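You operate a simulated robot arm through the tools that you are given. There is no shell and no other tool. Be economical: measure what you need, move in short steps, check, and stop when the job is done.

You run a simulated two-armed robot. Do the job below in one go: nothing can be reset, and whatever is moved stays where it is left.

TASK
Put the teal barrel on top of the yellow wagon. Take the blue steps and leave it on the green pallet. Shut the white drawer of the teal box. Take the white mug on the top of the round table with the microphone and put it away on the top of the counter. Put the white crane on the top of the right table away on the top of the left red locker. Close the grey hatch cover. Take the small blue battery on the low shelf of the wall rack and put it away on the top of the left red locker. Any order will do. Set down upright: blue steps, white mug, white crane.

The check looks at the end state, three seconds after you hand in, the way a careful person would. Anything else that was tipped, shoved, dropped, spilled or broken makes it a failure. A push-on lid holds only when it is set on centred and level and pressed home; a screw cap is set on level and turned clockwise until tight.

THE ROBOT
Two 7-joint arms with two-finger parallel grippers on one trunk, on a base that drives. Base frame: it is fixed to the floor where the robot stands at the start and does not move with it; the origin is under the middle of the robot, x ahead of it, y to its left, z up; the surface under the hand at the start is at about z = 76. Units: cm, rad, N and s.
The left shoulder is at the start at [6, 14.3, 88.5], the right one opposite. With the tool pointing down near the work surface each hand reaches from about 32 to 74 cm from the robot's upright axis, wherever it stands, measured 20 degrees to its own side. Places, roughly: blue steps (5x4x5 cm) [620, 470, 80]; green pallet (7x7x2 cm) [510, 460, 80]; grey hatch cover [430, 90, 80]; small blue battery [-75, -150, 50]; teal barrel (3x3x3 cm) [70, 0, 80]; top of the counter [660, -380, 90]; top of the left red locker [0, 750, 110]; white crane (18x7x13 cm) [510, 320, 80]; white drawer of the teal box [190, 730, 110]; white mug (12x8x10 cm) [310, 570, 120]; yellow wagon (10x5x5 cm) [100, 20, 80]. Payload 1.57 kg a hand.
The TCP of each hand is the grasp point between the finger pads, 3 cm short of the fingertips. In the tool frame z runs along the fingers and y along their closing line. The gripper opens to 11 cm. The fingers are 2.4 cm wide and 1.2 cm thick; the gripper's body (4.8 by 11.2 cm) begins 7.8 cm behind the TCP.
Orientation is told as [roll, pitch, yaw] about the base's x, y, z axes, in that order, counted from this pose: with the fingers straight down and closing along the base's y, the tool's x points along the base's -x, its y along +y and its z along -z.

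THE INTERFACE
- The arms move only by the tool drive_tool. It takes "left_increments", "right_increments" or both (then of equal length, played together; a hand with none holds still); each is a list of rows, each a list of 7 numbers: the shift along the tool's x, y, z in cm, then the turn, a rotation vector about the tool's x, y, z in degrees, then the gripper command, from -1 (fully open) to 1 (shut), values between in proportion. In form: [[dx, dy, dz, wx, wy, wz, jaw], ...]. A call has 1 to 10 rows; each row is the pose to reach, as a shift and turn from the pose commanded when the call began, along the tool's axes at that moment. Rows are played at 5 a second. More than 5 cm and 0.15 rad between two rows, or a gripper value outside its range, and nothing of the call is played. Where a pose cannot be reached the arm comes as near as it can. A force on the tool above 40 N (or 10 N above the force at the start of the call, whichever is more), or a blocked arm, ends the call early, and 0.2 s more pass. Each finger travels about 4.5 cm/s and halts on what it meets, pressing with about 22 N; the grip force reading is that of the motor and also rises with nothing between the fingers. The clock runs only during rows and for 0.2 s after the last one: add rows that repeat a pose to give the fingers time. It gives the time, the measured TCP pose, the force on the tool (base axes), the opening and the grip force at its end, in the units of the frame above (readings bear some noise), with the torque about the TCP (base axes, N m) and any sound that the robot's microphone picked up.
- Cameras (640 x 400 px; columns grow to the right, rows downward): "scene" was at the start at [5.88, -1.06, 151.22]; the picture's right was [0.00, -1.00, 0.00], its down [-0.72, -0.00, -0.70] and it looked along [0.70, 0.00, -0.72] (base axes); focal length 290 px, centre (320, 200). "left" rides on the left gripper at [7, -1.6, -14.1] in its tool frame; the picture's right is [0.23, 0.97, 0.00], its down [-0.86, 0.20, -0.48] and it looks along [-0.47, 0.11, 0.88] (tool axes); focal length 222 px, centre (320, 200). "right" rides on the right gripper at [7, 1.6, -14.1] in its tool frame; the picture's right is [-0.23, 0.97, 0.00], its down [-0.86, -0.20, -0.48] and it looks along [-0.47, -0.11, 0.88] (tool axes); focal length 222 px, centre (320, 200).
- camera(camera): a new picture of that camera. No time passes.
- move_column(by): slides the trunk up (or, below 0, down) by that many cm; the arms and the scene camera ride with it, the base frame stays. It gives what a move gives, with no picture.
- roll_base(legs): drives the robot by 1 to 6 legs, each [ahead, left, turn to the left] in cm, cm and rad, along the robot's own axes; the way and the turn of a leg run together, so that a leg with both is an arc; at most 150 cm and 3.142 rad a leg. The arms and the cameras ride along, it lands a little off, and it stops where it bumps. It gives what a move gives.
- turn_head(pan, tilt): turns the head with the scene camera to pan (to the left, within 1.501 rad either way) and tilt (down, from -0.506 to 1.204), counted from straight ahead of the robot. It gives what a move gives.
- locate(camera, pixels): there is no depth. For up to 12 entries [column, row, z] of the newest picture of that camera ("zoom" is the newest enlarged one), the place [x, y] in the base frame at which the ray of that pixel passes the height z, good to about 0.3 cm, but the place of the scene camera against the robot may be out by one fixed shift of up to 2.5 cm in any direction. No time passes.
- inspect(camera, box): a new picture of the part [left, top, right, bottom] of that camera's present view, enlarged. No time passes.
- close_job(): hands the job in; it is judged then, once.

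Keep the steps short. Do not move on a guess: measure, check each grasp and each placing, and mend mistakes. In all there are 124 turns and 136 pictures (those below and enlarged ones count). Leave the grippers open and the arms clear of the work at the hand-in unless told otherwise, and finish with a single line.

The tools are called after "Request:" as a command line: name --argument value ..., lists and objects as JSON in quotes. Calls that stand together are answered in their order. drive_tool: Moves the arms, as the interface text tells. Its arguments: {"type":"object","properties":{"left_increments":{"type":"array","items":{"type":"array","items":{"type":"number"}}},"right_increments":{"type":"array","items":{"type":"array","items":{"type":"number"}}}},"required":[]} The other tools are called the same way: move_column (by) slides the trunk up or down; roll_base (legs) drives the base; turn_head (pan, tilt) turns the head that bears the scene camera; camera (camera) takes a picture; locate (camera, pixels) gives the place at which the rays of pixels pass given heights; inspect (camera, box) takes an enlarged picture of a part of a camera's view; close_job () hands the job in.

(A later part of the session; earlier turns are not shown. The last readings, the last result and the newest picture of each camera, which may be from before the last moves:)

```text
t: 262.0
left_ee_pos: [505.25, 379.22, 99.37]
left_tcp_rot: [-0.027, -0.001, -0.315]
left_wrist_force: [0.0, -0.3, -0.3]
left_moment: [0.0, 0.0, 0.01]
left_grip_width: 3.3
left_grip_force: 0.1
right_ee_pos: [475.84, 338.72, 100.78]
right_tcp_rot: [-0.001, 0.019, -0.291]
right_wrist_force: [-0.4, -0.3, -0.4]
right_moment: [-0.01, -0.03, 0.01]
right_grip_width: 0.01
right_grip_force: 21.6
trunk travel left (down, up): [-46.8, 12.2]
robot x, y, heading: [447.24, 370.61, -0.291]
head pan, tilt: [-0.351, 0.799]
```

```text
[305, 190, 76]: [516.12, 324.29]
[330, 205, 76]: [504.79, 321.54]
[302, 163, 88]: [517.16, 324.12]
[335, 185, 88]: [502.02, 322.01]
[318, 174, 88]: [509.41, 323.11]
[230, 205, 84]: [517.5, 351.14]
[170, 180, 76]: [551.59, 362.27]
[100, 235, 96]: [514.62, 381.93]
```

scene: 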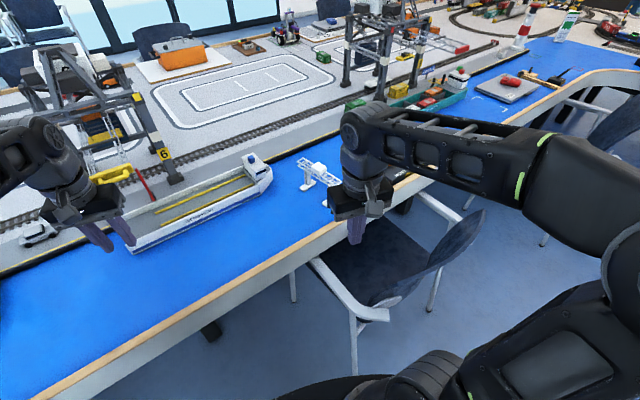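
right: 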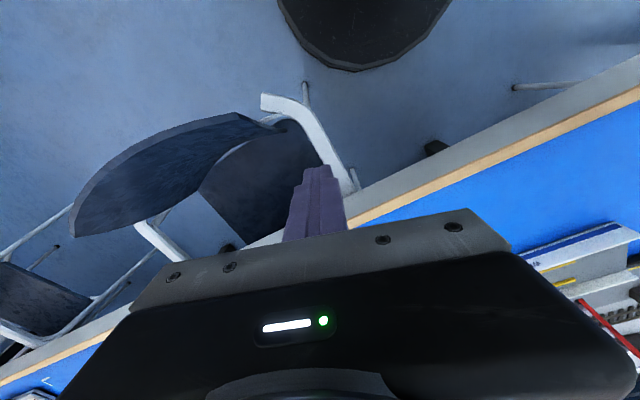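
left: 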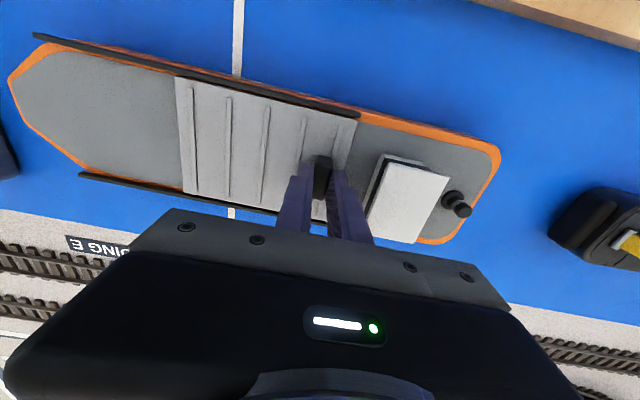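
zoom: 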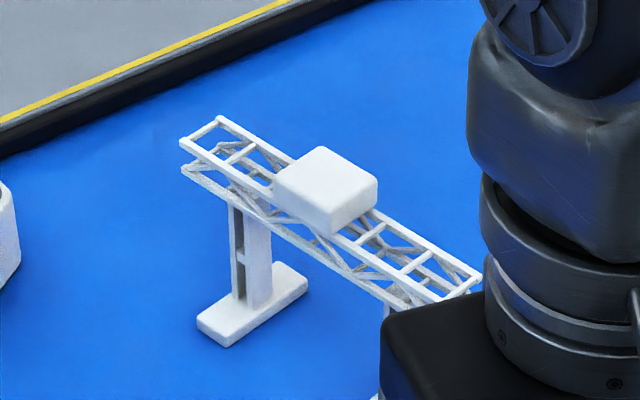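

The crane is a white truss portal with its beam almost along x, centre ≈ (508,324), top z≈89. I pull the left hand back, roll 8 cm closer, and bring the right hand over it, opened.

Request:
drive_tool --left_increments '[[4, 0, 0, 0, 0, 0, 0.4], [8, 0, 0, 0, 0, 0, 0.4], [12, 0, 0, 0, 0, 0, 0.4], [12, 0, 0, 0, 0, 0, 0.4]]'

Request:
roll_base --legs '[[7.7, 2.3, 0]]'

Request:
drive_tool --right_increments '[[-4.5, -1.2, 0, 0, 0, 0, -0.3], [-9, -2.4, 0, 0, 0, 0, -0.3], [-13.6, -3.6, 0, 0, 0, 0, -0.3], [-18.1, -4.8, 0, 0, 0, 0, -0.3], [-22.6, -6, 0, 0, 0, -8, -0.3], [-27.2, -7.2, 0, 0, 0, -16, -0.3], [-27.2, -7.2, 0, 0, 0, -24.5, -0.3], [-27.2, -7.2, 0, 0, 0, -24.5, -0.3]]'

Request:
camera --camera "right"

```text
t: 263.0
left_ee_pos: [493.95, 382.9, 99.37]
left_tcp_rot: [-0.029, -0.001, -0.316]
left_wrist_force: [0.0, 1.1, 0.6]
left_moment: [0.03, -0.03, 0.03]
left_grip_width: 3.31
left_grip_force: 0.0
right_ee_pos: [475.9, 338.85, 100.74]
right_tcp_rot: [-0.004, 0.017, -0.287]
right_wrist_force: [0.7, -0.2, 0.6]
right_moment: [-0.01, 0.01, -0.02]
right_grip_width: 0.0
right_grip_force: 21.5
trunk travel left (down, up): [-46.8, 12.2]
robot x, y, heading: [447.1, 370.54, -0.293]
head pan, tilt: [-0.351, 0.799]
```

```text
t: 264.0
left_ee_pos: [502.2, 382.86, 99.37]
left_tcp_rot: [-0.028, 0.0, -0.315]
left_wrist_force: [0.4, 0.6, -1.0]
left_moment: [-0.02, 0.0, -0.03]
left_grip_width: 3.33
left_grip_force: 0.0
right_ee_pos: [484.12, 338.84, 100.65]
right_tcp_rot: [-0.001, 0.017, -0.288]
right_wrist_force: [1.1, 0.4, 0.3]
right_moment: [-0.01, 0.06, -0.01]
right_grip_width: 0.0
right_grip_force: 21.4
trunk travel left (down, up): [-46.8, 12.2]
robot x, y, heading: [455.27, 370.57, -0.291]
head pan, tilt: [-0.351, 0.799]
```

```text
t: 265.8
left_ee_pos: [501.97, 383.14, 99.28]
left_tcp_rot: [-0.029, -0.002, -0.312]
left_wrist_force: [0.5, -0.8, -0.4]
left_moment: [-0.03, -0.01, -0.02]
left_grip_width: 3.31
left_grip_force: 0.0
right_ee_pos: [497.43, 327.99, 104.74]
right_tcp_rot: [0.033, -0.046, -0.012]
right_wrist_force: [0.3, 1.5, -0.9]
right_moment: [-0.05, -0.04, 0.0]
right_grip_width: 7.16
right_grip_force: 0.1
right hand out of reach, approached as far as the arm can: row 5, 6, 7, 8
trunk travel left (down, up): [-46.8, 12.2]
robot x, y, heading: [455.09, 370.87, -0.286]
head pan, tilt: [-0.351, 0.799]
```

```text
49 pictures are left
```

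right: 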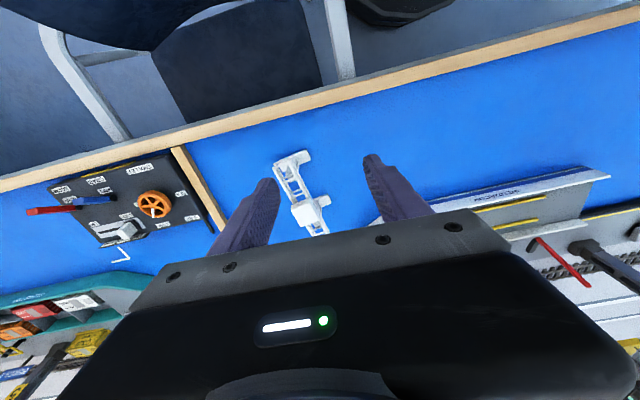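

Request:
locate --camera "right" --pixels '[[308, 211, 89], [290, 165, 87.5], [280, 166, 87.5], [297, 161, 87.5]]'

Request:
move_column --by 11

```text
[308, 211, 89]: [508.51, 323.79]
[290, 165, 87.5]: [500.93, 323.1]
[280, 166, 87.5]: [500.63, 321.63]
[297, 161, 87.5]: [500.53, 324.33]
```

```text
t: 267.3
left_ee_pos: [501.98, 383.01, 110.31]
left_tcp_rot: [-0.029, -0.002, -0.313]
left_wrist_force: [-0.1, -1.1, -0.3]
left_moment: [-0.01, -0.02, -0.01]
left_grip_width: 3.27
left_grip_force: 0.2
right_ee_pos: [497.29, 327.73, 115.64]
right_tcp_rot: [0.036, -0.044, -0.015]
right_wrist_force: [0.1, 0.5, -1.1]
right_moment: [0.01, 0.03, -0.01]
right_grip_width: 7.15
right_grip_force: 0.1
trunk travel left (down, up): [-57.8, 1.2]
robot x, y, heading: [455.45, 370.48, -0.287]
head pan, tilt: [-0.351, 0.799]
```

Beam line: near end (500.9,323.1), trolley centre (508.5,323.8). With the trunk raised I now bring the hand over the trolley at z≈100 and square it up.

Request:
drive_tool --right_increments '[[-1, -1, 4, 1, 1.2, -3, -0.3], [-2.5, -2, 8.3, 2, 2.5, -6, -0.3], [-6, -3, 11, 2, 2.5, -6, -0.3], [-9.5, -3.6, 13, 2, 2.5, -6, -0.3], [-11, -3.9, 16.5, 2, 2.5, -6, -0.3], [-11, -3.9, 16.5, 2, 2.5, -6, -0.3]]'

Request:
camera --camera "right"

```text
t: 268.7
left_ee_pos: [501.98, 382.93, 110.25]
left_tcp_rot: [-0.027, 0.0, -0.314]
left_wrist_force: [0.2, 0.8, -0.6]
left_moment: [-0.03, 0.01, -0.02]
left_grip_width: 3.31
left_grip_force: 0.0
right_ee_pos: [509.17, 324.27, 99.56]
right_tcp_rot: [-0.002, 0.0, 0.092]
right_wrist_force: [-0.3, 0.8, 0.4]
right_moment: [-0.04, 0.0, 0.02]
right_grip_width: 7.14
right_grip_force: 0.1
trunk travel left (down, up): [-57.8, 1.2]
robot x, y, heading: [455.11, 370.41, -0.293]
head pan, tilt: [-0.351, 0.799]
```

```text
48 pictures are left
```

right: 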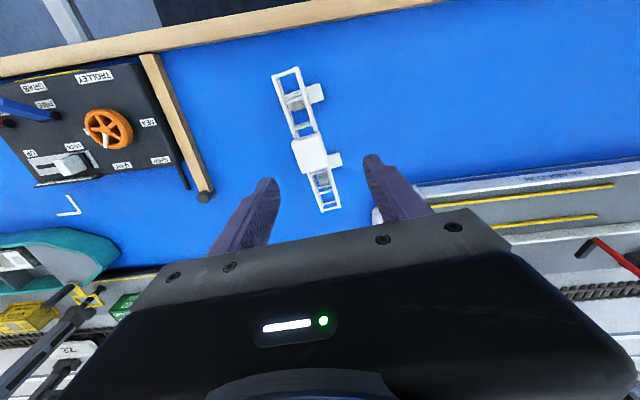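

Request:
locate --camera "right" --pixels '[[311, 152, 89], [285, 72, 87.5], [330, 207, 87.5]]'

```text
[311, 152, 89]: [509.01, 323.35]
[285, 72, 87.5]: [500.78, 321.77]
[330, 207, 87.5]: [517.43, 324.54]
```

I turn 4° more, shift 0.9 cm, go down to z≈87.3 and close on the beam.

Request:
drive_tool --right_increments '[[0.1, -0.9, 0, 0, 0, -4, -0.3], [0.1, -0.9, 4.5, 0, 0, -4, -0.3], [0.1, -0.9, 8.5, 0, 0, -4, -0.3], [0.1, -0.9, 11, 0, 0, -4, -0.3], [0.1, -0.9, 12.2, 0, 0, -4, -0.3], [0.1, -0.9, 12.2, 0, 0, -4, 1], [0.1, -0.9, 12.2, 0, 0, -4, 1], [0.1, -0.9, 12.2, 0, 0, -4, 1], [0.1, -0.9, 12.2, 0, 0, -4, 1], [0.1, -0.9, 12.2, 0, 0, -4, 1]]'

Request:
camera --camera "right"

```text
t: 270.9
left_ee_pos: [501.99, 383.02, 110.26]
left_tcp_rot: [-0.028, -0.003, -0.314]
left_wrist_force: [-0.2, 0.1, -0.7]
left_moment: [0.02, 0.01, -0.01]
left_grip_width: 3.3
left_grip_force: 0.0
right_ee_pos: [509.03, 323.15, 87.27]
right_tcp_rot: [-0.003, -0.001, 0.16]
right_wrist_force: [-0.6, -0.5, -0.4]
right_moment: [-0.01, -0.03, -0.02]
right_grip_width: 3.55
right_grip_force: 21.8
trunk travel left (down, up): [-57.8, 1.2]
robot x, y, heading: [455.27, 370.67, -0.292]
head pan, tilt: [-0.351, 0.799]
```

```text
47 pictures are left
```

right: 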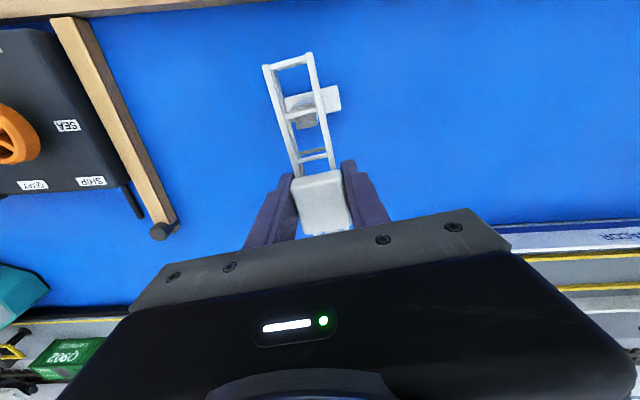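

The crane is gripped (3.55 cm). I lift it and draw it back toward me.

Request:
drive_tool --right_increments '[[0, 0, -1.5, 0, 0, 0, 1], [0, 0, -5, 0, 0, 0, 1], [0, 0, -9, 0, 0, 0, 1], [3.5, 0, -12, 0, 0, 0, 1], [7, 0, -15, 0, 0, 0, 1], [10.5, 0, -18, 0, 0, 0, 1], [14, 0, -20, 0, 0, 0, 1], [17.5, 0, -22, 0, 0, 0, 1], [17.5, 0, -22, 0, 0, 0, 1]]'

Request:
camera --camera "right"

```text
t: 272.9
left_ee_pos: [502.06, 382.86, 110.28]
left_tcp_rot: [-0.027, -0.002, -0.315]
left_wrist_force: [0.1, 0.0, -0.9]
left_moment: [0.01, 0.0, -0.01]
left_grip_width: 3.31
left_grip_force: 0.1
right_ee_pos: [491.57, 320.59, 109.27]
right_tcp_rot: [-0.001, -0.001, 0.16]
right_wrist_force: [0.3, 0.5, -1.8]
right_moment: [-0.02, 0.02, 0.0]
right_grip_width: 3.58
right_grip_force: 22.0
trunk travel left (down, up): [-57.8, 1.2]
robot x, y, heading: [455.01, 370.65, -0.285]
head pan, tilt: [-0.351, 0.799]
```

```text
46 pictures are left
```

right: 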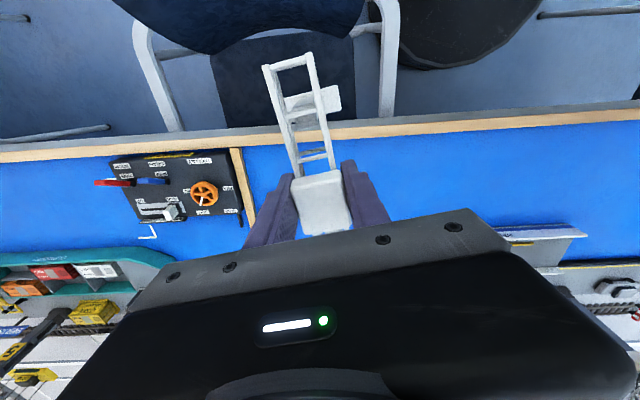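

The crane hangs level in the right hand. I leave the gap, turn down-lane, and back out of the bay to y≈560, then look toward the quay's end for the steps.

Request:
roll_base --legs '[[-39, -12, 0], [0, 0, -1.28], [-150, 0, 0], [-45, 0, 0]]'

Request:
turn_head --pan 1.1 --tilt 0.45

Request:
camera --camera "scene"

```text
t: 287.8
left_ee_pos: [440.18, 520.39, 110.26]
left_tcp_rot: [-0.029, -0.002, -1.623]
left_wrist_force: [-0.1, -0.7, 0.7]
left_moment: [-0.01, -0.01, -0.01]
left_grip_width: 3.3
left_grip_force: 0.0
right_ee_pos: [377.17, 514.38, 109.4]
right_tcp_rot: [-0.004, -0.003, -1.153]
right_wrist_force: [-0.6, -0.2, -2.2]
right_moment: [0.02, 0.04, 0.0]
right_grip_width: 3.57
right_grip_force: 22.2
trunk travel left (down, up): [-57.8, 1.2]
robot x, y, heading: [416.13, 562.64, -1.599]
head pan, tilt: [-0.351, 0.799]
```

```text
t: 289.4
left_ee_pos: [440.25, 520.36, 110.34]
left_tcp_rot: [-0.031, -0.003, -1.625]
left_wrist_force: [-0.5, -0.6, -0.7]
left_moment: [0.02, 0.01, 0.02]
left_grip_width: 3.29
left_grip_force: 0.0
right_ee_pos: [377.14, 514.4, 109.22]
right_tcp_rot: [-0.004, -0.003, -1.153]
right_wrist_force: [-1.1, -0.2, -1.1]
right_moment: [0.0, 0.0, 0.03]
right_grip_width: 3.57
right_grip_force: 22.3
trunk travel left (down, up): [-57.8, 1.2]
robot x, y, heading: [416.71, 562.83, -1.601]
head pan, tilt: [1.1, 0.45]
```

```text
45 pictures are left
```

scene: 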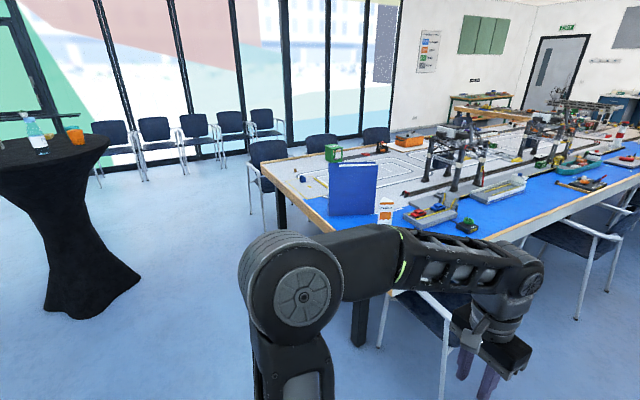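

Request:
locate --camera "scene" --pixels '[[262, 164, 76], [335, 230, 76], [140, 283, 0], [50, 305, 0], [108, 145, 108], [303, 180, 76], [303, 176, 81], [350, 213, 76], [330, 160, 95], [260, 235, 0]]'

Request:
inspect --camera "scene" --box '[250, 140, 410, 240]'

```text
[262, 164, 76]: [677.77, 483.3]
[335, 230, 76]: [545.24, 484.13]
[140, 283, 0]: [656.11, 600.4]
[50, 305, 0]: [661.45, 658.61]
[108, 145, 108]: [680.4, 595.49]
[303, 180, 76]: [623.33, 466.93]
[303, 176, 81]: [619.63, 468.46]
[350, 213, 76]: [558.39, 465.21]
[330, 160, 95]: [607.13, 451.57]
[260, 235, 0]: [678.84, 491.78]
```

```text
4.00 times, centred on (330, 190) of scene
```

zoom: 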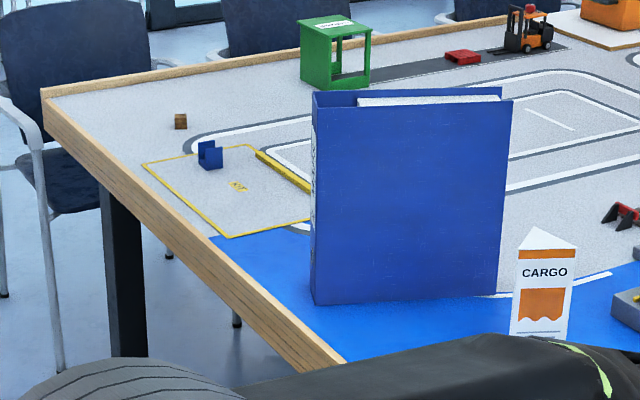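

The blue steps stand on the marked square at ≈(620,468), with a tall blue binder beside it. I draw the crane hand in closer, then strafe to x≈602 and approach the table end.

Request:
drive_tool --right_increments '[[3.4, 1.6, 0, 0, 0, 0, 1], [6.8, 3.2, 0, 0, 0, 0, 1], [10.2, 4.9, 0, 0, 0, 0, 1], [13.5, 6.5, 0, 0, 0, 0, 1], [13.5, 6.5, 0, 0, 0, 0, 1]]'

Request:
roll_base --legs '[[0, 0, 0.03], [0, 150, 0], [0, 37, 0], [28, 0, 0]]'

Request:
turn_head --pan 0.1 --tilt 0.85

Request:
camera --camera "scene"

Request:
camera --camera "left"

```text
t: 290.6
left_ee_pos: [440.18, 520.33, 110.32]
left_tcp_rot: [-0.028, -0.001, -1.624]
left_wrist_force: [-0.6, 0.1, 0.4]
left_moment: [-0.01, 0.01, 0.03]
left_grip_width: 3.31
left_grip_force: 0.2
right_ee_pos: [377.68, 529.27, 109.22]
right_tcp_rot: [-0.003, -0.002, -1.153]
right_wrist_force: [-0.2, -0.2, -1.3]
right_moment: [0.02, -0.03, -0.04]
right_grip_width: 3.57
right_grip_force: 21.8
trunk travel left (down, up): [-57.8, 1.2]
robot x, y, heading: [416.19, 562.6, -1.603]
head pan, tilt: [1.1, 0.45]
```

```text
t: 301.9
left_ee_pos: [628.08, 492.57, 110.44]
left_tcp_rot: [-0.028, -0.002, -1.606]
left_wrist_force: [-0.1, -0.2, -0.8]
left_moment: [0.04, -0.02, -0.02]
left_grip_width: 3.3
left_grip_force: 0.1
right_ee_pos: [565.37, 500.34, 109.15]
right_tcp_rot: [-0.001, -0.002, -1.132]
right_wrist_force: [0.3, -0.3, -2.2]
right_moment: [0.04, 0.02, -0.02]
right_grip_width: 3.56
right_grip_force: 22.3
trunk travel left (down, up): [-57.8, 1.2]
robot x, y, heading: [603.05, 534.14, -1.579]
head pan, tilt: [1.1, 0.45]
```

```text
t: 303.1
left_ee_pos: [628.05, 492.48, 110.32]
left_tcp_rot: [-0.027, -0.002, -1.606]
left_wrist_force: [0.3, 0.5, 0.0]
left_moment: [0.0, -0.03, -0.01]
left_grip_width: 3.3
left_grip_force: 0.1
right_ee_pos: [565.36, 500.4, 109.05]
right_tcp_rot: [-0.001, -0.003, -1.133]
right_wrist_force: [-0.1, -0.1, -2.2]
right_moment: [0.03, -0.03, -0.03]
right_grip_width: 3.59
right_grip_force: 22.0
trunk travel left (down, up): [-57.8, 1.2]
robot x, y, heading: [602.97, 534.29, -1.582]
head pan, tilt: [0.099, 0.85]
```

```text
43 pictures are left
```

scene: 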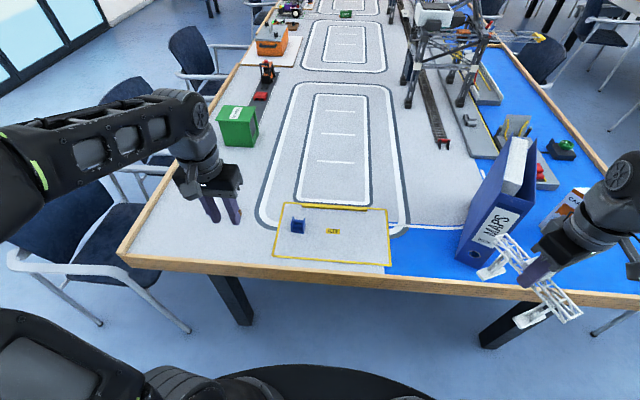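

```text
42 pictures are left
```

left: 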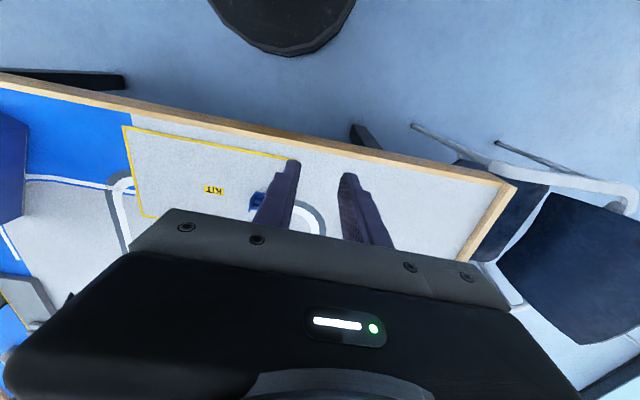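

The steps show at (298,226) in the scene and (258,201) in the hand picture. I measure.

Request:
locate --camera "left" --pixels '[[258, 200, 78.5], [213, 190, 76], [122, 127, 76]]'

Request:
locate --camera "scene" --pixels '[[298, 226, 78.5], [333, 231, 76], [390, 267, 76], [485, 240, 105], [520, 150, 105]]'

Request:
inspect --camera "scene" --box '[260, 195, 356, 255]'

```text
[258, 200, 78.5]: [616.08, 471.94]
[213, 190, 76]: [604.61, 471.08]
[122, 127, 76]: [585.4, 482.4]
```

```text
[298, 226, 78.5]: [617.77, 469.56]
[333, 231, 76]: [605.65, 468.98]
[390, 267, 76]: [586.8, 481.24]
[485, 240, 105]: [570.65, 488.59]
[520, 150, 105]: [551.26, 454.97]
```

```text
6.67 times, centred on (308, 225) of scene
```

zoom: 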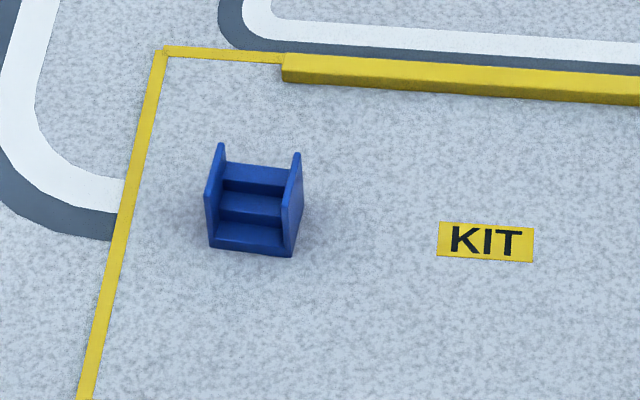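

Steps at ≈(616.3,471.3), side walls along the finger-closing line. I move the left hand above it to z≈91, open.

Request:
drive_tool --left_increments '[[-3.1, -1.6, 2.6, 0, 1.6, 0, -0.3], [-6.3, -3.1, 5.2, 0, 1.6, 0, -0.3], [-9.4, -4.7, 7.8, 0, 1.6, 0, -0.3], [-12.5, -6.2, 10.4, 0, 1.6, 0, -0.3], [-15.7, -7.8, 13, 0, 1.6, 0, -0.3], [-18.8, -9.4, 15.6, 0, 1.6, 0, -0.3], [-21.7, -10.9, 19, 0, 1.6, 0, -0.3], [-21.7, -10.9, 19, 0, 1.6, 0, -0.3]]'

Request:
camera --camera "left"

Request:
locate --camera "left" --pixels '[[320, 130, 79], [320, 160, 79], [350, 160, 79]]'

```text
t: 304.9
left_ee_pos: [615.56, 471.28, 91.54]
left_tcp_rot: [-0.028, 0.027, -1.608]
left_wrist_force: [1.4, 1.0, 0.3]
left_moment: [0.04, 0.04, -0.02]
left_grip_width: 7.18
left_grip_force: 0.0
right_ee_pos: [565.31, 500.38, 109.27]
right_tcp_rot: [-0.003, -0.003, -1.133]
right_wrist_force: [0.8, -0.3, -2.0]
right_moment: [-0.02, 0.04, -0.03]
right_grip_width: 3.57
right_grip_force: 22.5
trunk travel left (down, up): [-57.8, 1.2]
robot x, y, heading: [603.27, 534.87, -1.578]
head pan, tilt: [0.099, 0.85]
```

```text
40 pictures are left
```

left: 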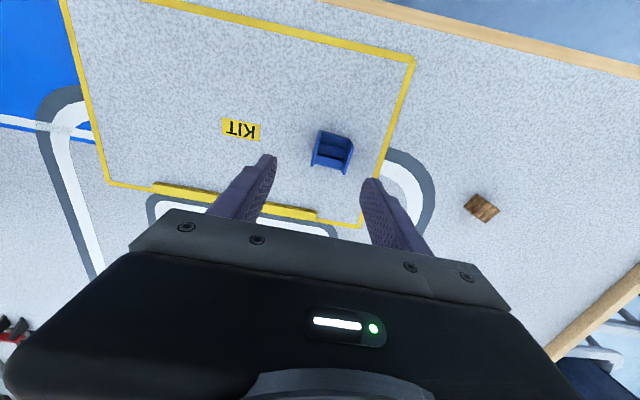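

```text
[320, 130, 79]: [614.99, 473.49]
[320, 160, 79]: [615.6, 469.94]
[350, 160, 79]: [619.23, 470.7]
```

The steps' centre is (616.9,471.2). I correct 1.3 cm sideways, level the hand, go down and close.

Request:
drive_tool --left_increments '[[0, 1.3, 1, -1.6, -1.6, 0, -0.3], [0, 1.3, 5, -1.6, -1.6, 0, -0.3], [0, 1.3, 9, -1.6, -1.6, 0, -0.3], [0, 1.3, 11.3, -1.6, -1.6, 0, -0.3], [0, 1.3, 11.8, -1.6, -1.6, 0, -0.3], [0, 1.3, 11.8, -1.6, -1.6, 0, 1], [0, 1.3, 11.8, -1.6, -1.6, 0, 1], [0, 1.3, 11.8, -1.6, -1.6, 0, 1], [0, 1.3, 11.8, -1.6, -1.6, 0, 1]]'

Request:
camera --camera "left"

```text
t: 306.9
left_ee_pos: [616.79, 471.47, 79.7]
left_tcp_rot: [0.001, -0.003, -1.605]
left_wrist_force: [0.0, 0.4, -0.4]
left_moment: [-0.01, -0.01, 0.02]
left_grip_width: 4.34
left_grip_force: 21.6
right_ee_pos: [565.29, 500.45, 109.01]
right_tcp_rot: [-0.005, -0.002, -1.13]
right_wrist_force: [0.1, 0.6, -2.0]
right_moment: [0.0, 0.01, 0.01]
right_grip_width: 3.59
right_grip_force: 22.2
trunk travel left (down, up): [-57.8, 1.2]
robot x, y, heading: [603.3, 534.32, -1.581]
head pan, tilt: [0.099, 0.85]
```

```text
39 pictures are left
```

left: 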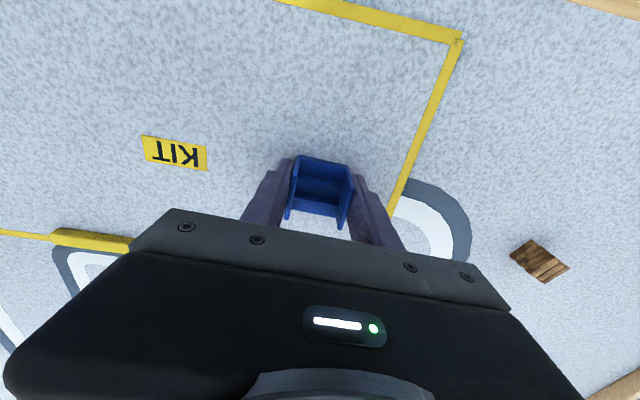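

The steps are gripped (4.34 cm). I lift, draw in, back off, strafe to the pallet side and approach.

Request:
drive_tool --left_increments '[[0, 0, -2, 0, 0, 0, 1], [0, 0, -6, 0, 0, 0, 1], [2, 0, -10, 0, 0, 0, 1], [5, 0, -14, 0, 0, 0, 1], [8, 0, -17.5, 0, 0, 0, 1], [11, 0, -21, 0, 0, 0, 1], [14, 0, -23, 0, 0, 0, 1], [14, 0, -23, 0, 0, 0, 1]]'

Request:
roll_base --legs '[[-26, 0, 0], [0, -107, 0], [30, 0, 0.01]]'

Request:
turn_head --pan 0.2 --tilt 0.9

Request:
camera --camera "scene"

Request:
camera --camera "left"

```text
t: 308.8
left_ee_pos: [617.1, 485.35, 102.72]
left_tcp_rot: [0.001, -0.001, -1.607]
left_wrist_force: [0.2, 0.7, 0.2]
left_moment: [0.02, 0.0, -0.01]
left_grip_width: 4.33
left_grip_force: 21.4
right_ee_pos: [565.36, 500.2, 109.18]
right_tcp_rot: [-0.003, -0.003, -1.132]
right_wrist_force: [-0.5, -0.4, -1.7]
right_moment: [0.04, 0.02, -0.03]
right_grip_width: 3.56
right_grip_force: 21.3
trunk travel left (down, up): [-57.8, 1.2]
robot x, y, heading: [603.04, 534.49, -1.581]
head pan, tilt: [0.099, 0.85]
```

```text
t: 317.4
left_ee_pos: [508.04, 482.96, 102.7]
left_tcp_rot: [0.001, -0.003, -1.609]
left_wrist_force: [0.4, 0.2, 0.3]
left_moment: [0.03, -0.02, -0.01]
left_grip_width: 4.32
left_grip_force: 22.5
right_ee_pos: [456.08, 498.01, 109.16]
right_tcp_rot: [-0.002, -0.004, -1.135]
right_wrist_force: [-0.1, -1.1, -0.8]
right_moment: [0.02, 0.05, -0.02]
right_grip_width: 3.54
right_grip_force: 22.0
trunk travel left (down, up): [-57.8, 1.2]
robot x, y, heading: [494.44, 532.14, -1.584]
head pan, tilt: [0.099, 0.85]
```

```text
t: 318.1
left_ee_pos: [507.92, 483.02, 102.74]
left_tcp_rot: [-0.001, -0.002, -1.61]
left_wrist_force: [0.3, -0.8, -1.4]
left_moment: [0.0, -0.03, -0.01]
left_grip_width: 4.34
left_grip_force: 21.2
right_ee_pos: [456.22, 498.19, 109.15]
right_tcp_rot: [-0.002, -0.002, -1.134]
right_wrist_force: [0.1, 0.2, -1.1]
right_moment: [0.0, 0.05, 0.0]
right_grip_width: 3.6
right_grip_force: 22.0
trunk travel left (down, up): [-57.8, 1.2]
robot x, y, heading: [494.45, 532.26, -1.589]
head pan, tilt: [0.201, 0.901]
```

```text
38 pictures are left
```

scene: 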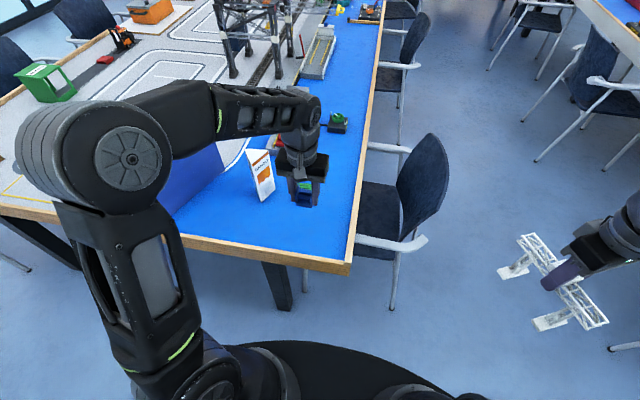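

```text
37 pictures are left
```

left: 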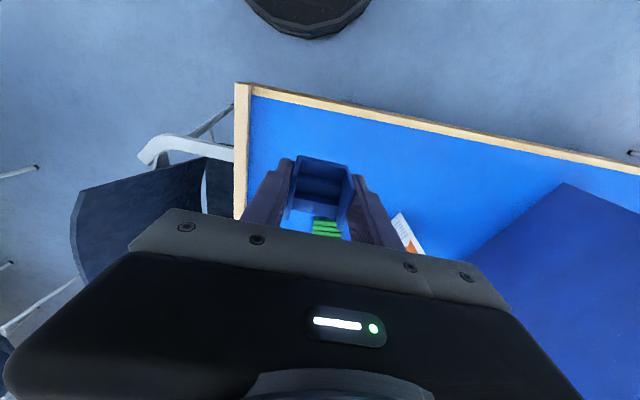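

The green pallet shows between the fingers at (327,228). I measure it.

Request:
locate --camera "left" --pixels '[[327, 228, 78], [316, 219, 78], [340, 235, 78]]'

Request:
inspect --camera "left" --box '[270, 180, 370, 242]'

Request:
inspect --camera "scene" --box '[240, 130, 368, 210]'

```text
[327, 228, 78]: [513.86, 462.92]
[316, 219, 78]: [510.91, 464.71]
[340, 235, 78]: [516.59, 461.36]
```

```text
6.40 times, centred on (320, 211) of left
```

zoom: 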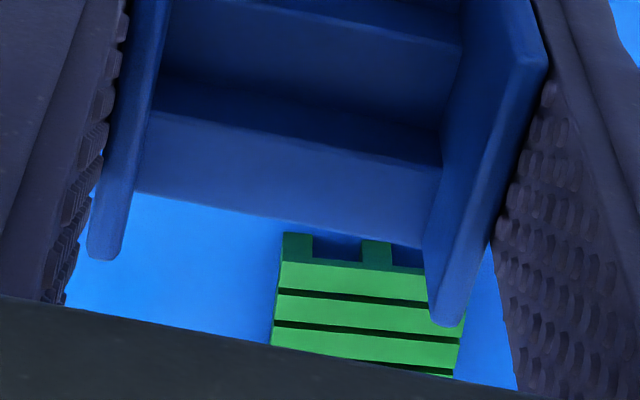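

```text
5.00 times, centred on (304, 170) of scene
```

zoom: 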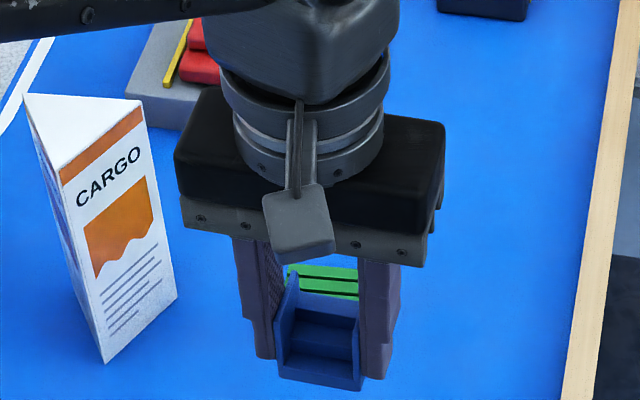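

Request:
locate --camera "zoom" --pixels '[[105, 362, 76], [175, 300, 76], [143, 105, 88], [61, 180, 88], [357, 270, 78], [290, 265, 78]]'

Request:
drive_tool --left_increments '[[-4, 1.3, 1, 0, 0, 2, 1], [-8, 2.6, 2, 0, 0, 2, 1], [-12, 4, 4, 0, 0, 2, 1], [-16, 5.3, 6, 0, 0, 2, 1], [-19.5, 6.3, 8, 0, 0, 2, 1], [-21.6, 6.6, 10.5, 0, 0, 2, 1], [-21.6, 6.6, 10.5, 0, 0, 2, 1]]'

Request:
camera --camera "left"

```text
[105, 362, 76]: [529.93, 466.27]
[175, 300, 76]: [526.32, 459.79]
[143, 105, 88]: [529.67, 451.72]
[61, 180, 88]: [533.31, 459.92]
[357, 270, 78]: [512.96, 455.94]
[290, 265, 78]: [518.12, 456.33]
```

```text
t: 319.7
left_ee_pos: [513.84, 461.55, 92.17]
left_tcp_rot: [-0.003, -0.005, -1.646]
left_wrist_force: [0.0, 0.8, -0.6]
left_moment: [-0.03, -0.02, -0.01]
left_grip_width: 4.35
left_grip_force: 21.5
right_ee_pos: [456.24, 498.22, 109.23]
right_tcp_rot: [-0.003, -0.001, -1.136]
right_wrist_force: [-0.5, -0.5, -2.3]
right_moment: [-0.02, -0.01, 0.01]
right_grip_width: 3.58
right_grip_force: 22.2
trunk travel left (down, up): [-57.8, 1.2]
robot x, y, heading: [494.17, 531.98, -1.585]
head pan, tilt: [0.201, 0.901]
```

```text
34 pictures are left
```

left: 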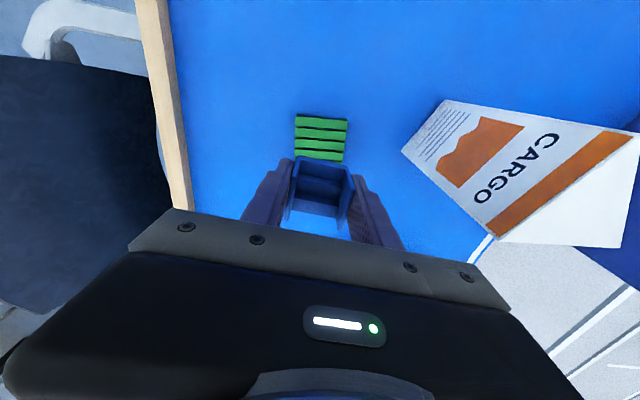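

Request:
locate --camera "left" --pixels '[[321, 138, 78], [296, 115, 78], [348, 119, 78], [343, 162, 78]]'

```text
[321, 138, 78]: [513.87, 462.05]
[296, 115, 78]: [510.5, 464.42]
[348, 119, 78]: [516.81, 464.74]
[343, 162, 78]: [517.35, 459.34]
```

Pallet centre ≈(513.8,461.3), right under the steps. I lower until it touches.

Request:
drive_tool --left_increments '[[0, 0, 4, 0, 0, -2, 1], [0, 0, 8, 0, 0, -2, 1], [0, 0, 9.6, 0, 0, -2, 1], [0, 0, 10, 0, 0, -2, 1], [0, 0, 10.3, 0, 0, -2, 1], [0, 0, 10.6, 0, 0, -2, 1], [0, 0, 10.9, 0, 0, -2, 1]]'

Request:
camera --camera "left"

```text
t: 321.3
left_ee_pos: [513.68, 461.39, 81.46]
left_tcp_rot: [0.0, -0.004, -1.609]
left_wrist_force: [1.2, 0.1, 4.3]
left_moment: [-0.02, -0.01, 0.01]
left_grip_width: 4.33
left_grip_force: 21.9
right_ee_pos: [456.18, 498.23, 109.14]
right_tcp_rot: [-0.003, -0.002, -1.136]
right_wrist_force: [0.2, -0.5, -1.2]
right_moment: [0.02, -0.03, 0.0]
right_grip_width: 3.57
right_grip_force: 22.2
trunk travel left (down, up): [-57.8, 1.2]
robot x, y, heading: [494.24, 532.17, -1.589]
head pan, tilt: [0.201, 0.901]
```

```text
33 pictures are left
```

left: 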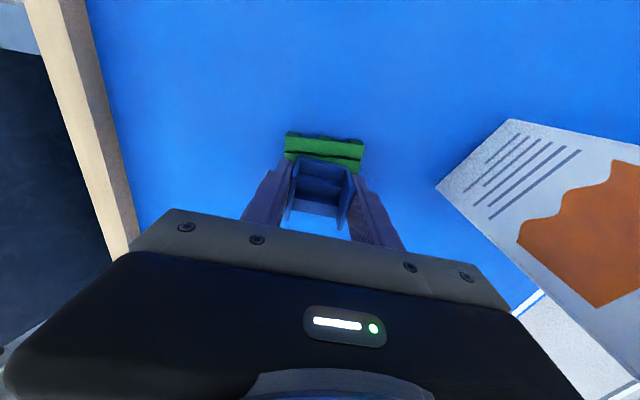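

It touches at 4 N, but sits about 0.8 cm too far back. I lift slightly, shift 0.8 cm nearer, lower again, release and rise.

Request:
drive_tool --left_increments '[[0, 0, -0.8, 0, 0, 0, 1], [0.8, 0, -0.8, 0, 0, 0, 1], [0.8, 0, -0.4, 0, 0, 0, 1], [0.8, 0, 0, 0, 0, 0, 1], [0.8, 0, 0.2, 0, 0, 0, 1], [0.8, 0, 0, 0, 0, 0, 0.35], [0.8, 0, 0, 0, 0, 0, 0], [0.8, 0, 0, 0, 0, 0, 0], [0.8, 0, -4, 0, 0, 0, 0], [0.8, 0, -8.5, 0, 0, 0, 0]]'

Request:
camera --camera "left"

```text
t: 323.5
left_ee_pos: [513.9, 462.01, 89.94]
left_tcp_rot: [0.001, -0.003, -1.612]
left_wrist_force: [-0.8, -0.7, 0.8]
left_moment: [0.01, 0.01, 0.01]
left_grip_width: 5.49
left_grip_force: 0.0
right_ee_pos: [456.21, 498.34, 109.19]
right_tcp_rot: [-0.002, -0.003, -1.134]
right_wrist_force: [0.0, -0.4, -2.3]
right_moment: [0.03, 0.03, 0.0]
right_grip_width: 3.55
right_grip_force: 21.9
trunk travel left (down, up): [-57.8, 1.2]
robot x, y, heading: [494.39, 531.97, -1.588]
head pan, tilt: [0.201, 0.901]
```

```text
32 pictures are left
```

left: 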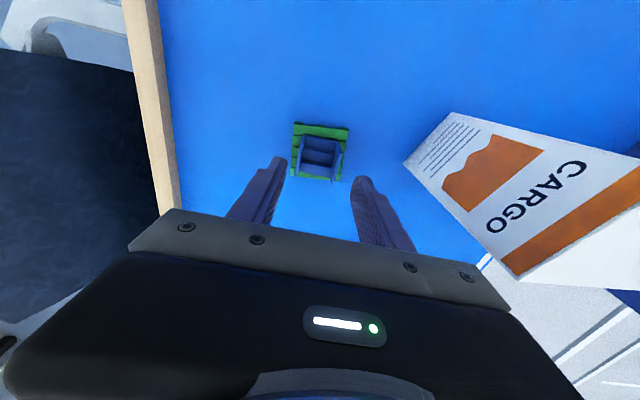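

The steps stand upright, centred on the pallet. I raise the left hand and drive with the crane back round the mug table toward the left locker.

Request:
drive_tool --left_increments '[[3, 0, -3, 0, 0, 0, 0], [6, 0, -6, 0, 0, 0, 0], [9, 0, -9, 0, 0, 0, 0], [13, 0, -11, 0, 0, 0, 0], [17, 0, -13, 0, 0, 0, 0], [21, 0, -14, 0, 0, 0, 0]]'

Request:
roll_base --legs '[[0, 0, 0.017], [-146, 0, 0], [0, -150, 0], [0, -150, 0], [0, -150, 0], [70, 0, 0]]'

Request:
roll_base --legs '[[0, 0, 3.141]]'

Request:
turn_head --pan 0 --tilt 0.5

Request:
camera --camera "scene"

```text
t: 324.9
left_ee_pos: [514.54, 483.2, 103.98]
left_tcp_rot: [0.0, -0.002, -1.611]
left_wrist_force: [-0.1, 0.3, 0.8]
left_moment: [-0.04, -0.03, -0.01]
left_grip_width: 5.5
left_grip_force: 0.0
right_ee_pos: [456.23, 498.4, 109.23]
right_tcp_rot: [-0.003, -0.003, -1.136]
right_wrist_force: [0.2, 0.3, -1.2]
right_moment: [-0.04, 0.04, 0.01]
right_grip_width: 3.55
right_grip_force: 22.0
trunk travel left (down, up): [-57.8, 1.2]
robot x, y, heading: [494.19, 532.45, -1.587]
head pan, tilt: [0.201, 0.901]
```

```text
t: 356.9
left_ee_pos: [65.2, 563.89, 103.88]
left_tcp_rot: [0.0, -0.002, -1.599]
left_wrist_force: [-0.7, 0.4, -0.2]
left_moment: [0.01, -0.02, 0.03]
left_grip_width: 5.51
left_grip_force: 0.0
right_ee_pos: [6.55, 578.35, 109.15]
right_tcp_rot: [-0.001, -0.001, -1.123]
right_wrist_force: [-0.2, -0.2, -1.9]
right_moment: [0.06, 0.01, 0.02]
right_grip_width: 3.61
right_grip_force: 22.2
trunk travel left (down, up): [-57.8, 1.2]
robot x, y, heading: [44.48, 612.56, -1.576]
head pan, tilt: [0.201, 0.901]
```

```text
t: 364.6
left_ee_pos: [24.59, 662.02, 103.78]
left_tcp_rot: [-0.001, -0.004, 1.518]
left_wrist_force: [-0.7, -0.4, -0.2]
left_moment: [0.01, 0.03, 0.0]
left_grip_width: 5.49
left_grip_force: 0.0
right_ee_pos: [82.73, 646.16, 109.26]
right_tcp_rot: [-0.003, -0.001, 1.993]
right_wrist_force: [-0.5, -0.2, -2.3]
right_moment: [-0.04, 0.0, 0.02]
right_grip_width: 3.58
right_grip_force: 22.3
trunk travel left (down, up): [-57.8, 1.2]
robot x, y, heading: [44.03, 612.68, 1.542]
head pan, tilt: [0.201, 0.901]
```

```text
t: 365.5
left_ee_pos: [24.61, 662.05, 103.9]
left_tcp_rot: [0.0, -0.001, 1.518]
left_wrist_force: [-0.6, 1.1, 0.3]
left_moment: [0.05, 0.0, 0.0]
left_grip_width: 5.49
left_grip_force: 0.0
right_ee_pos: [82.72, 646.07, 109.31]
right_tcp_rot: [-0.005, -0.001, 1.995]
right_wrist_force: [-0.4, -0.6, -1.6]
right_moment: [-0.03, 0.0, 0.01]
right_grip_width: 3.59
right_grip_force: 21.7
trunk travel left (down, up): [-57.8, 1.2]
robot x, y, heading: [44.25, 612.86, 1.543]
head pan, tilt: [0.0, 0.499]
```

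```text
31 pictures are left
```

scene: 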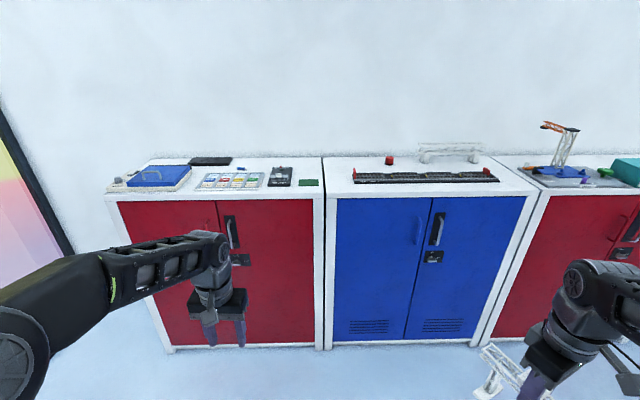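

The hand must hold the crane upright at z≈118 over the locker, near the arm's upper limit. I raise the trunk fully and test this height in free space first, turning the crane to point straight ahead.

Request:
move_column --by 1.2

Request:
drive_tool --right_increments '[[-4.1, 2, 0, 0, 0, 4, 1], [-8.2, 3.9, 0, 0, 0, 8, 1], [-12.4, 5.9, -1, 0, 0, 12, 1], [-16.5, 7.9, -3, 0, 0, 16, 1], [-20.6, 9.9, -5, 0, 0, 20, 1], [-24.8, 11.8, -7, 0, 0, 24.3, 1], [-28.9, 13.8, -9, 0, 0, 24.3, 1], [-28.9, 13.8, -10, 0, 0, 24.3, 1], [-28.9, 13.8, -10, 0, 0, 24.3, 1]]'

Request:
drive_tool --right_increments '[[-2.5, 0, 0, 0, 0, 0, 1], [-5, 0, 0, 0, 0, 0, 1], [-7.5, 0, 0, 0, 0, 0, 1], [-7.5, 0, 0, 0, 0, 0, 1]]'

```text
t: 366.1
left_ee_pos: [24.51, 662.18, 105.09]
left_tcp_rot: [-0.001, -0.001, 1.517]
left_wrist_force: [0.0, 0.0, -1.0]
left_moment: [0.02, 0.0, 0.03]
left_grip_width: 5.49
left_grip_force: 0.1
right_ee_pos: [82.64, 645.99, 110.3]
right_tcp_rot: [-0.003, -0.002, 1.993]
right_wrist_force: [-0.7, -0.3, -1.3]
right_moment: [0.01, 0.01, -0.02]
right_grip_width: 3.57
right_grip_force: 22.1
trunk travel left (down, up): [-59.0, 0.0]
robot x, y, heading: [44.29, 612.73, 1.539]
head pan, tilt: [0.0, 0.499]
```

```text
refused: row 6 steps farther than a row can; nothing moved
```

```text
t: 367.1
left_ee_pos: [24.6, 661.99, 105.08]
left_tcp_rot: [0.001, -0.002, 1.52]
left_wrist_force: [0.6, -0.1, -0.6]
left_moment: [0.0, -0.01, -0.03]
left_grip_width: 5.5
left_grip_force: 0.1
right_ee_pos: [79.66, 652.74, 110.36]
right_tcp_rot: [-0.002, -0.002, 1.993]
right_wrist_force: [-0.1, -0.3, -1.1]
right_moment: [0.0, 0.0, 0.0]
right_grip_width: 3.56
right_grip_force: 22.0
trunk travel left (down, up): [-59.0, 0.0]
robot x, y, heading: [44.03, 612.96, 1.539]
head pan, tilt: [0.0, 0.499]
```

Request:
drive_tool --right_increments '[[-3.5, 2.3, 0, 0, 0, 4, 1], [-7, 4.6, -1, 0, 0, 8, 1], [-10.5, 6.9, -2.5, 0, 0, 12, 1], [-14, 9.2, -4, 0, 0, 16, 1], [-17.5, 11.5, -5.5, 0, 0, 20, 1], [-21, 13.8, -7, 0, 0, 24.3, 1], [-24, 13.8, -9, 0, 0, 24.3, 1], [-27, 12.5, -9, 0, 0, 24.3, 1], [-27, 12.5, -9, 0, 0, 24.3, 1]]'

Request:
camera --camera "right"

```text
t: 369.1
left_ee_pos: [24.58, 662.06, 105.11]
left_tcp_rot: [0.0, -0.004, 1.519]
left_wrist_force: [0.2, -0.1, -0.2]
left_moment: [-0.04, -0.02, 0.02]
left_grip_width: 5.49
left_grip_force: 0.1
right_ee_pos: [61.0, 666.42, 117.24]
right_tcp_rot: [0.005, -0.038, 1.604]
right_wrist_force: [-0.1, 0.8, -1.4]
right_moment: [-0.01, 0.0, -0.02]
right_grip_width: 3.56
right_grip_force: 22.1
right hand out of reach, approached as far as the arm can: row 6, 7, 8, 9
trunk travel left (down, up): [-59.0, 0.0]
robot x, y, heading: [44.37, 612.84, 1.548]
head pan, tilt: [0.0, 0.499]
```

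```text
30 pictures are left
```

right: 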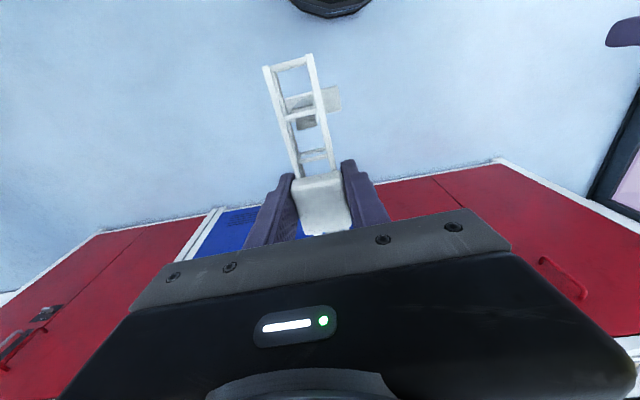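

At 54 cm ahead the limit is z≈117; closer in it should go higher. I draw the hand back 6 cm and up, levelling and straightening it.

Request:
drive_tool --right_increments '[[2, 0, 0, 0, 1, 1.5, 1], [4.5, 0, -1, 0, 2.2, 3.2, 1], [6, 0, -2.5, 0, 2.2, 3.2, 1], [6, 0, -3.7, 0, 2.2, 3.2, 1], [6, 0, -3.7, 0, 2.2, 3.2, 1]]'

```text
t: 370.3
left_ee_pos: [24.61, 661.98, 105.11]
left_tcp_rot: [0.001, -0.002, 1.518]
left_wrist_force: [1.1, 0.4, -0.1]
left_moment: [0.01, 0.05, 0.01]
left_grip_width: 5.51
left_grip_force: 0.2
right_ee_pos: [61.46, 660.59, 118.01]
right_tcp_rot: [0.008, -0.005, 1.549]
right_wrist_force: [0.5, 0.6, -1.8]
right_moment: [0.02, 0.03, 0.01]
right_grip_width: 3.56
right_grip_force: 21.9
right hand out of reach, approached as far as the arm can: row 2, 3, 4, 5
trunk travel left (down, up): [-59.0, 0.0]
robot x, y, heading: [44.22, 612.91, 1.544]
head pan, tilt: [0.0, 0.499]
```

Upright, the arm tops out at z≈118.0, so the crane's foot clears the top (≈106.1) by only about 0.6 cm. I'll enter over the bare strip beside the seam at x≈56. First roll closer and measure that strip.

Request:
roll_base --legs '[[0, 0, 0.027], [47, 4, 0]]'

Request:
turn_head --pan 0 --tilt 0.7

Request:
camera --camera "scene"

Request:
camera --camera "right"

```text
t: 373.4
left_ee_pos: [19.26, 708.25, 105.12]
left_tcp_rot: [0.0, -0.002, 1.548]
left_wrist_force: [-0.2, 0.5, -0.9]
left_moment: [-0.04, -0.01, -0.03]
left_grip_width: 5.49
left_grip_force: 0.1
right_ee_pos: [56.2, 707.99, 118.06]
right_tcp_rot: [0.008, -0.006, 1.578]
right_wrist_force: [-0.2, 0.3, -1.0]
right_moment: [-0.05, 0.02, 0.0]
right_grip_width: 3.55
right_grip_force: 22.5
trunk travel left (down, up): [-59.0, 0.0]
robot x, y, heading: [40.33, 659.24, 1.572]
head pan, tilt: [0.0, 0.499]
```

```text
t: 374.2
left_ee_pos: [19.1, 708.14, 105.09]
left_tcp_rot: [0.0, -0.003, 1.546]
left_wrist_force: [0.2, 0.1, -0.1]
left_moment: [-0.04, -0.01, 0.02]
left_grip_width: 5.5
left_grip_force: 0.1
right_ee_pos: [56.11, 707.86, 118.1]
right_tcp_rot: [0.007, -0.006, 1.578]
right_wrist_force: [-0.8, 0.4, -0.4]
right_moment: [-0.03, 0.04, 0.03]
right_grip_width: 3.57
right_grip_force: 22.2
trunk travel left (down, up): [-59.0, 0.0]
robot x, y, heading: [39.82, 659.28, 1.573]
head pan, tilt: [0.0, 0.7]
```

```text
29 pictures are left
```

scene: 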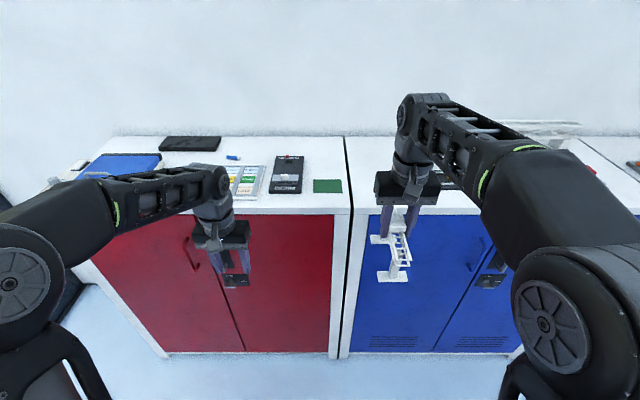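

```text
28 pictures are left
```

right: 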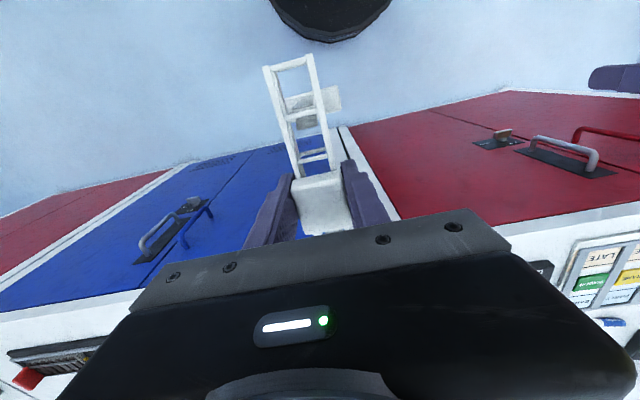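

Request:
locate --camera "scene" --pixels '[[342, 193, 106], [340, 179, 106], [313, 180, 106], [304, 190, 107], [302, 156, 107], [442, 188, 107], [351, 211, 106], [345, 138, 106], [232, 157, 106.7]]'

Request:
inspect --camera "scene" --box '[300, 120, 460, 220]'

```text
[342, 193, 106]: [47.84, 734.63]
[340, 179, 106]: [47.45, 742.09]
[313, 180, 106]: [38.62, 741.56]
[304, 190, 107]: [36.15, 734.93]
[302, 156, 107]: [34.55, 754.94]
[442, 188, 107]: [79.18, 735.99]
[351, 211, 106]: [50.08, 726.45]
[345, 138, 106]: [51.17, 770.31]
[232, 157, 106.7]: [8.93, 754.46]
```

```text
4.00 times, centred on (380, 170) of scene
```

zoom: 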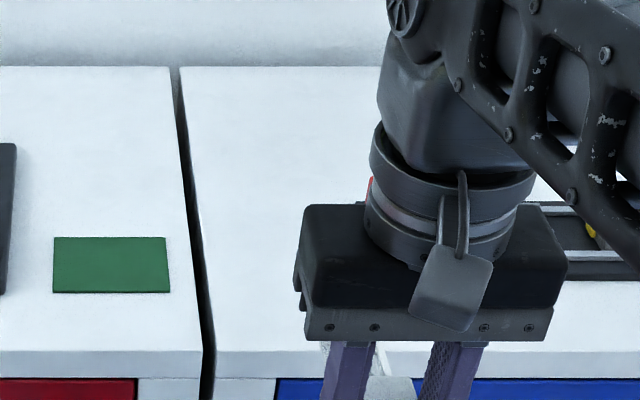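

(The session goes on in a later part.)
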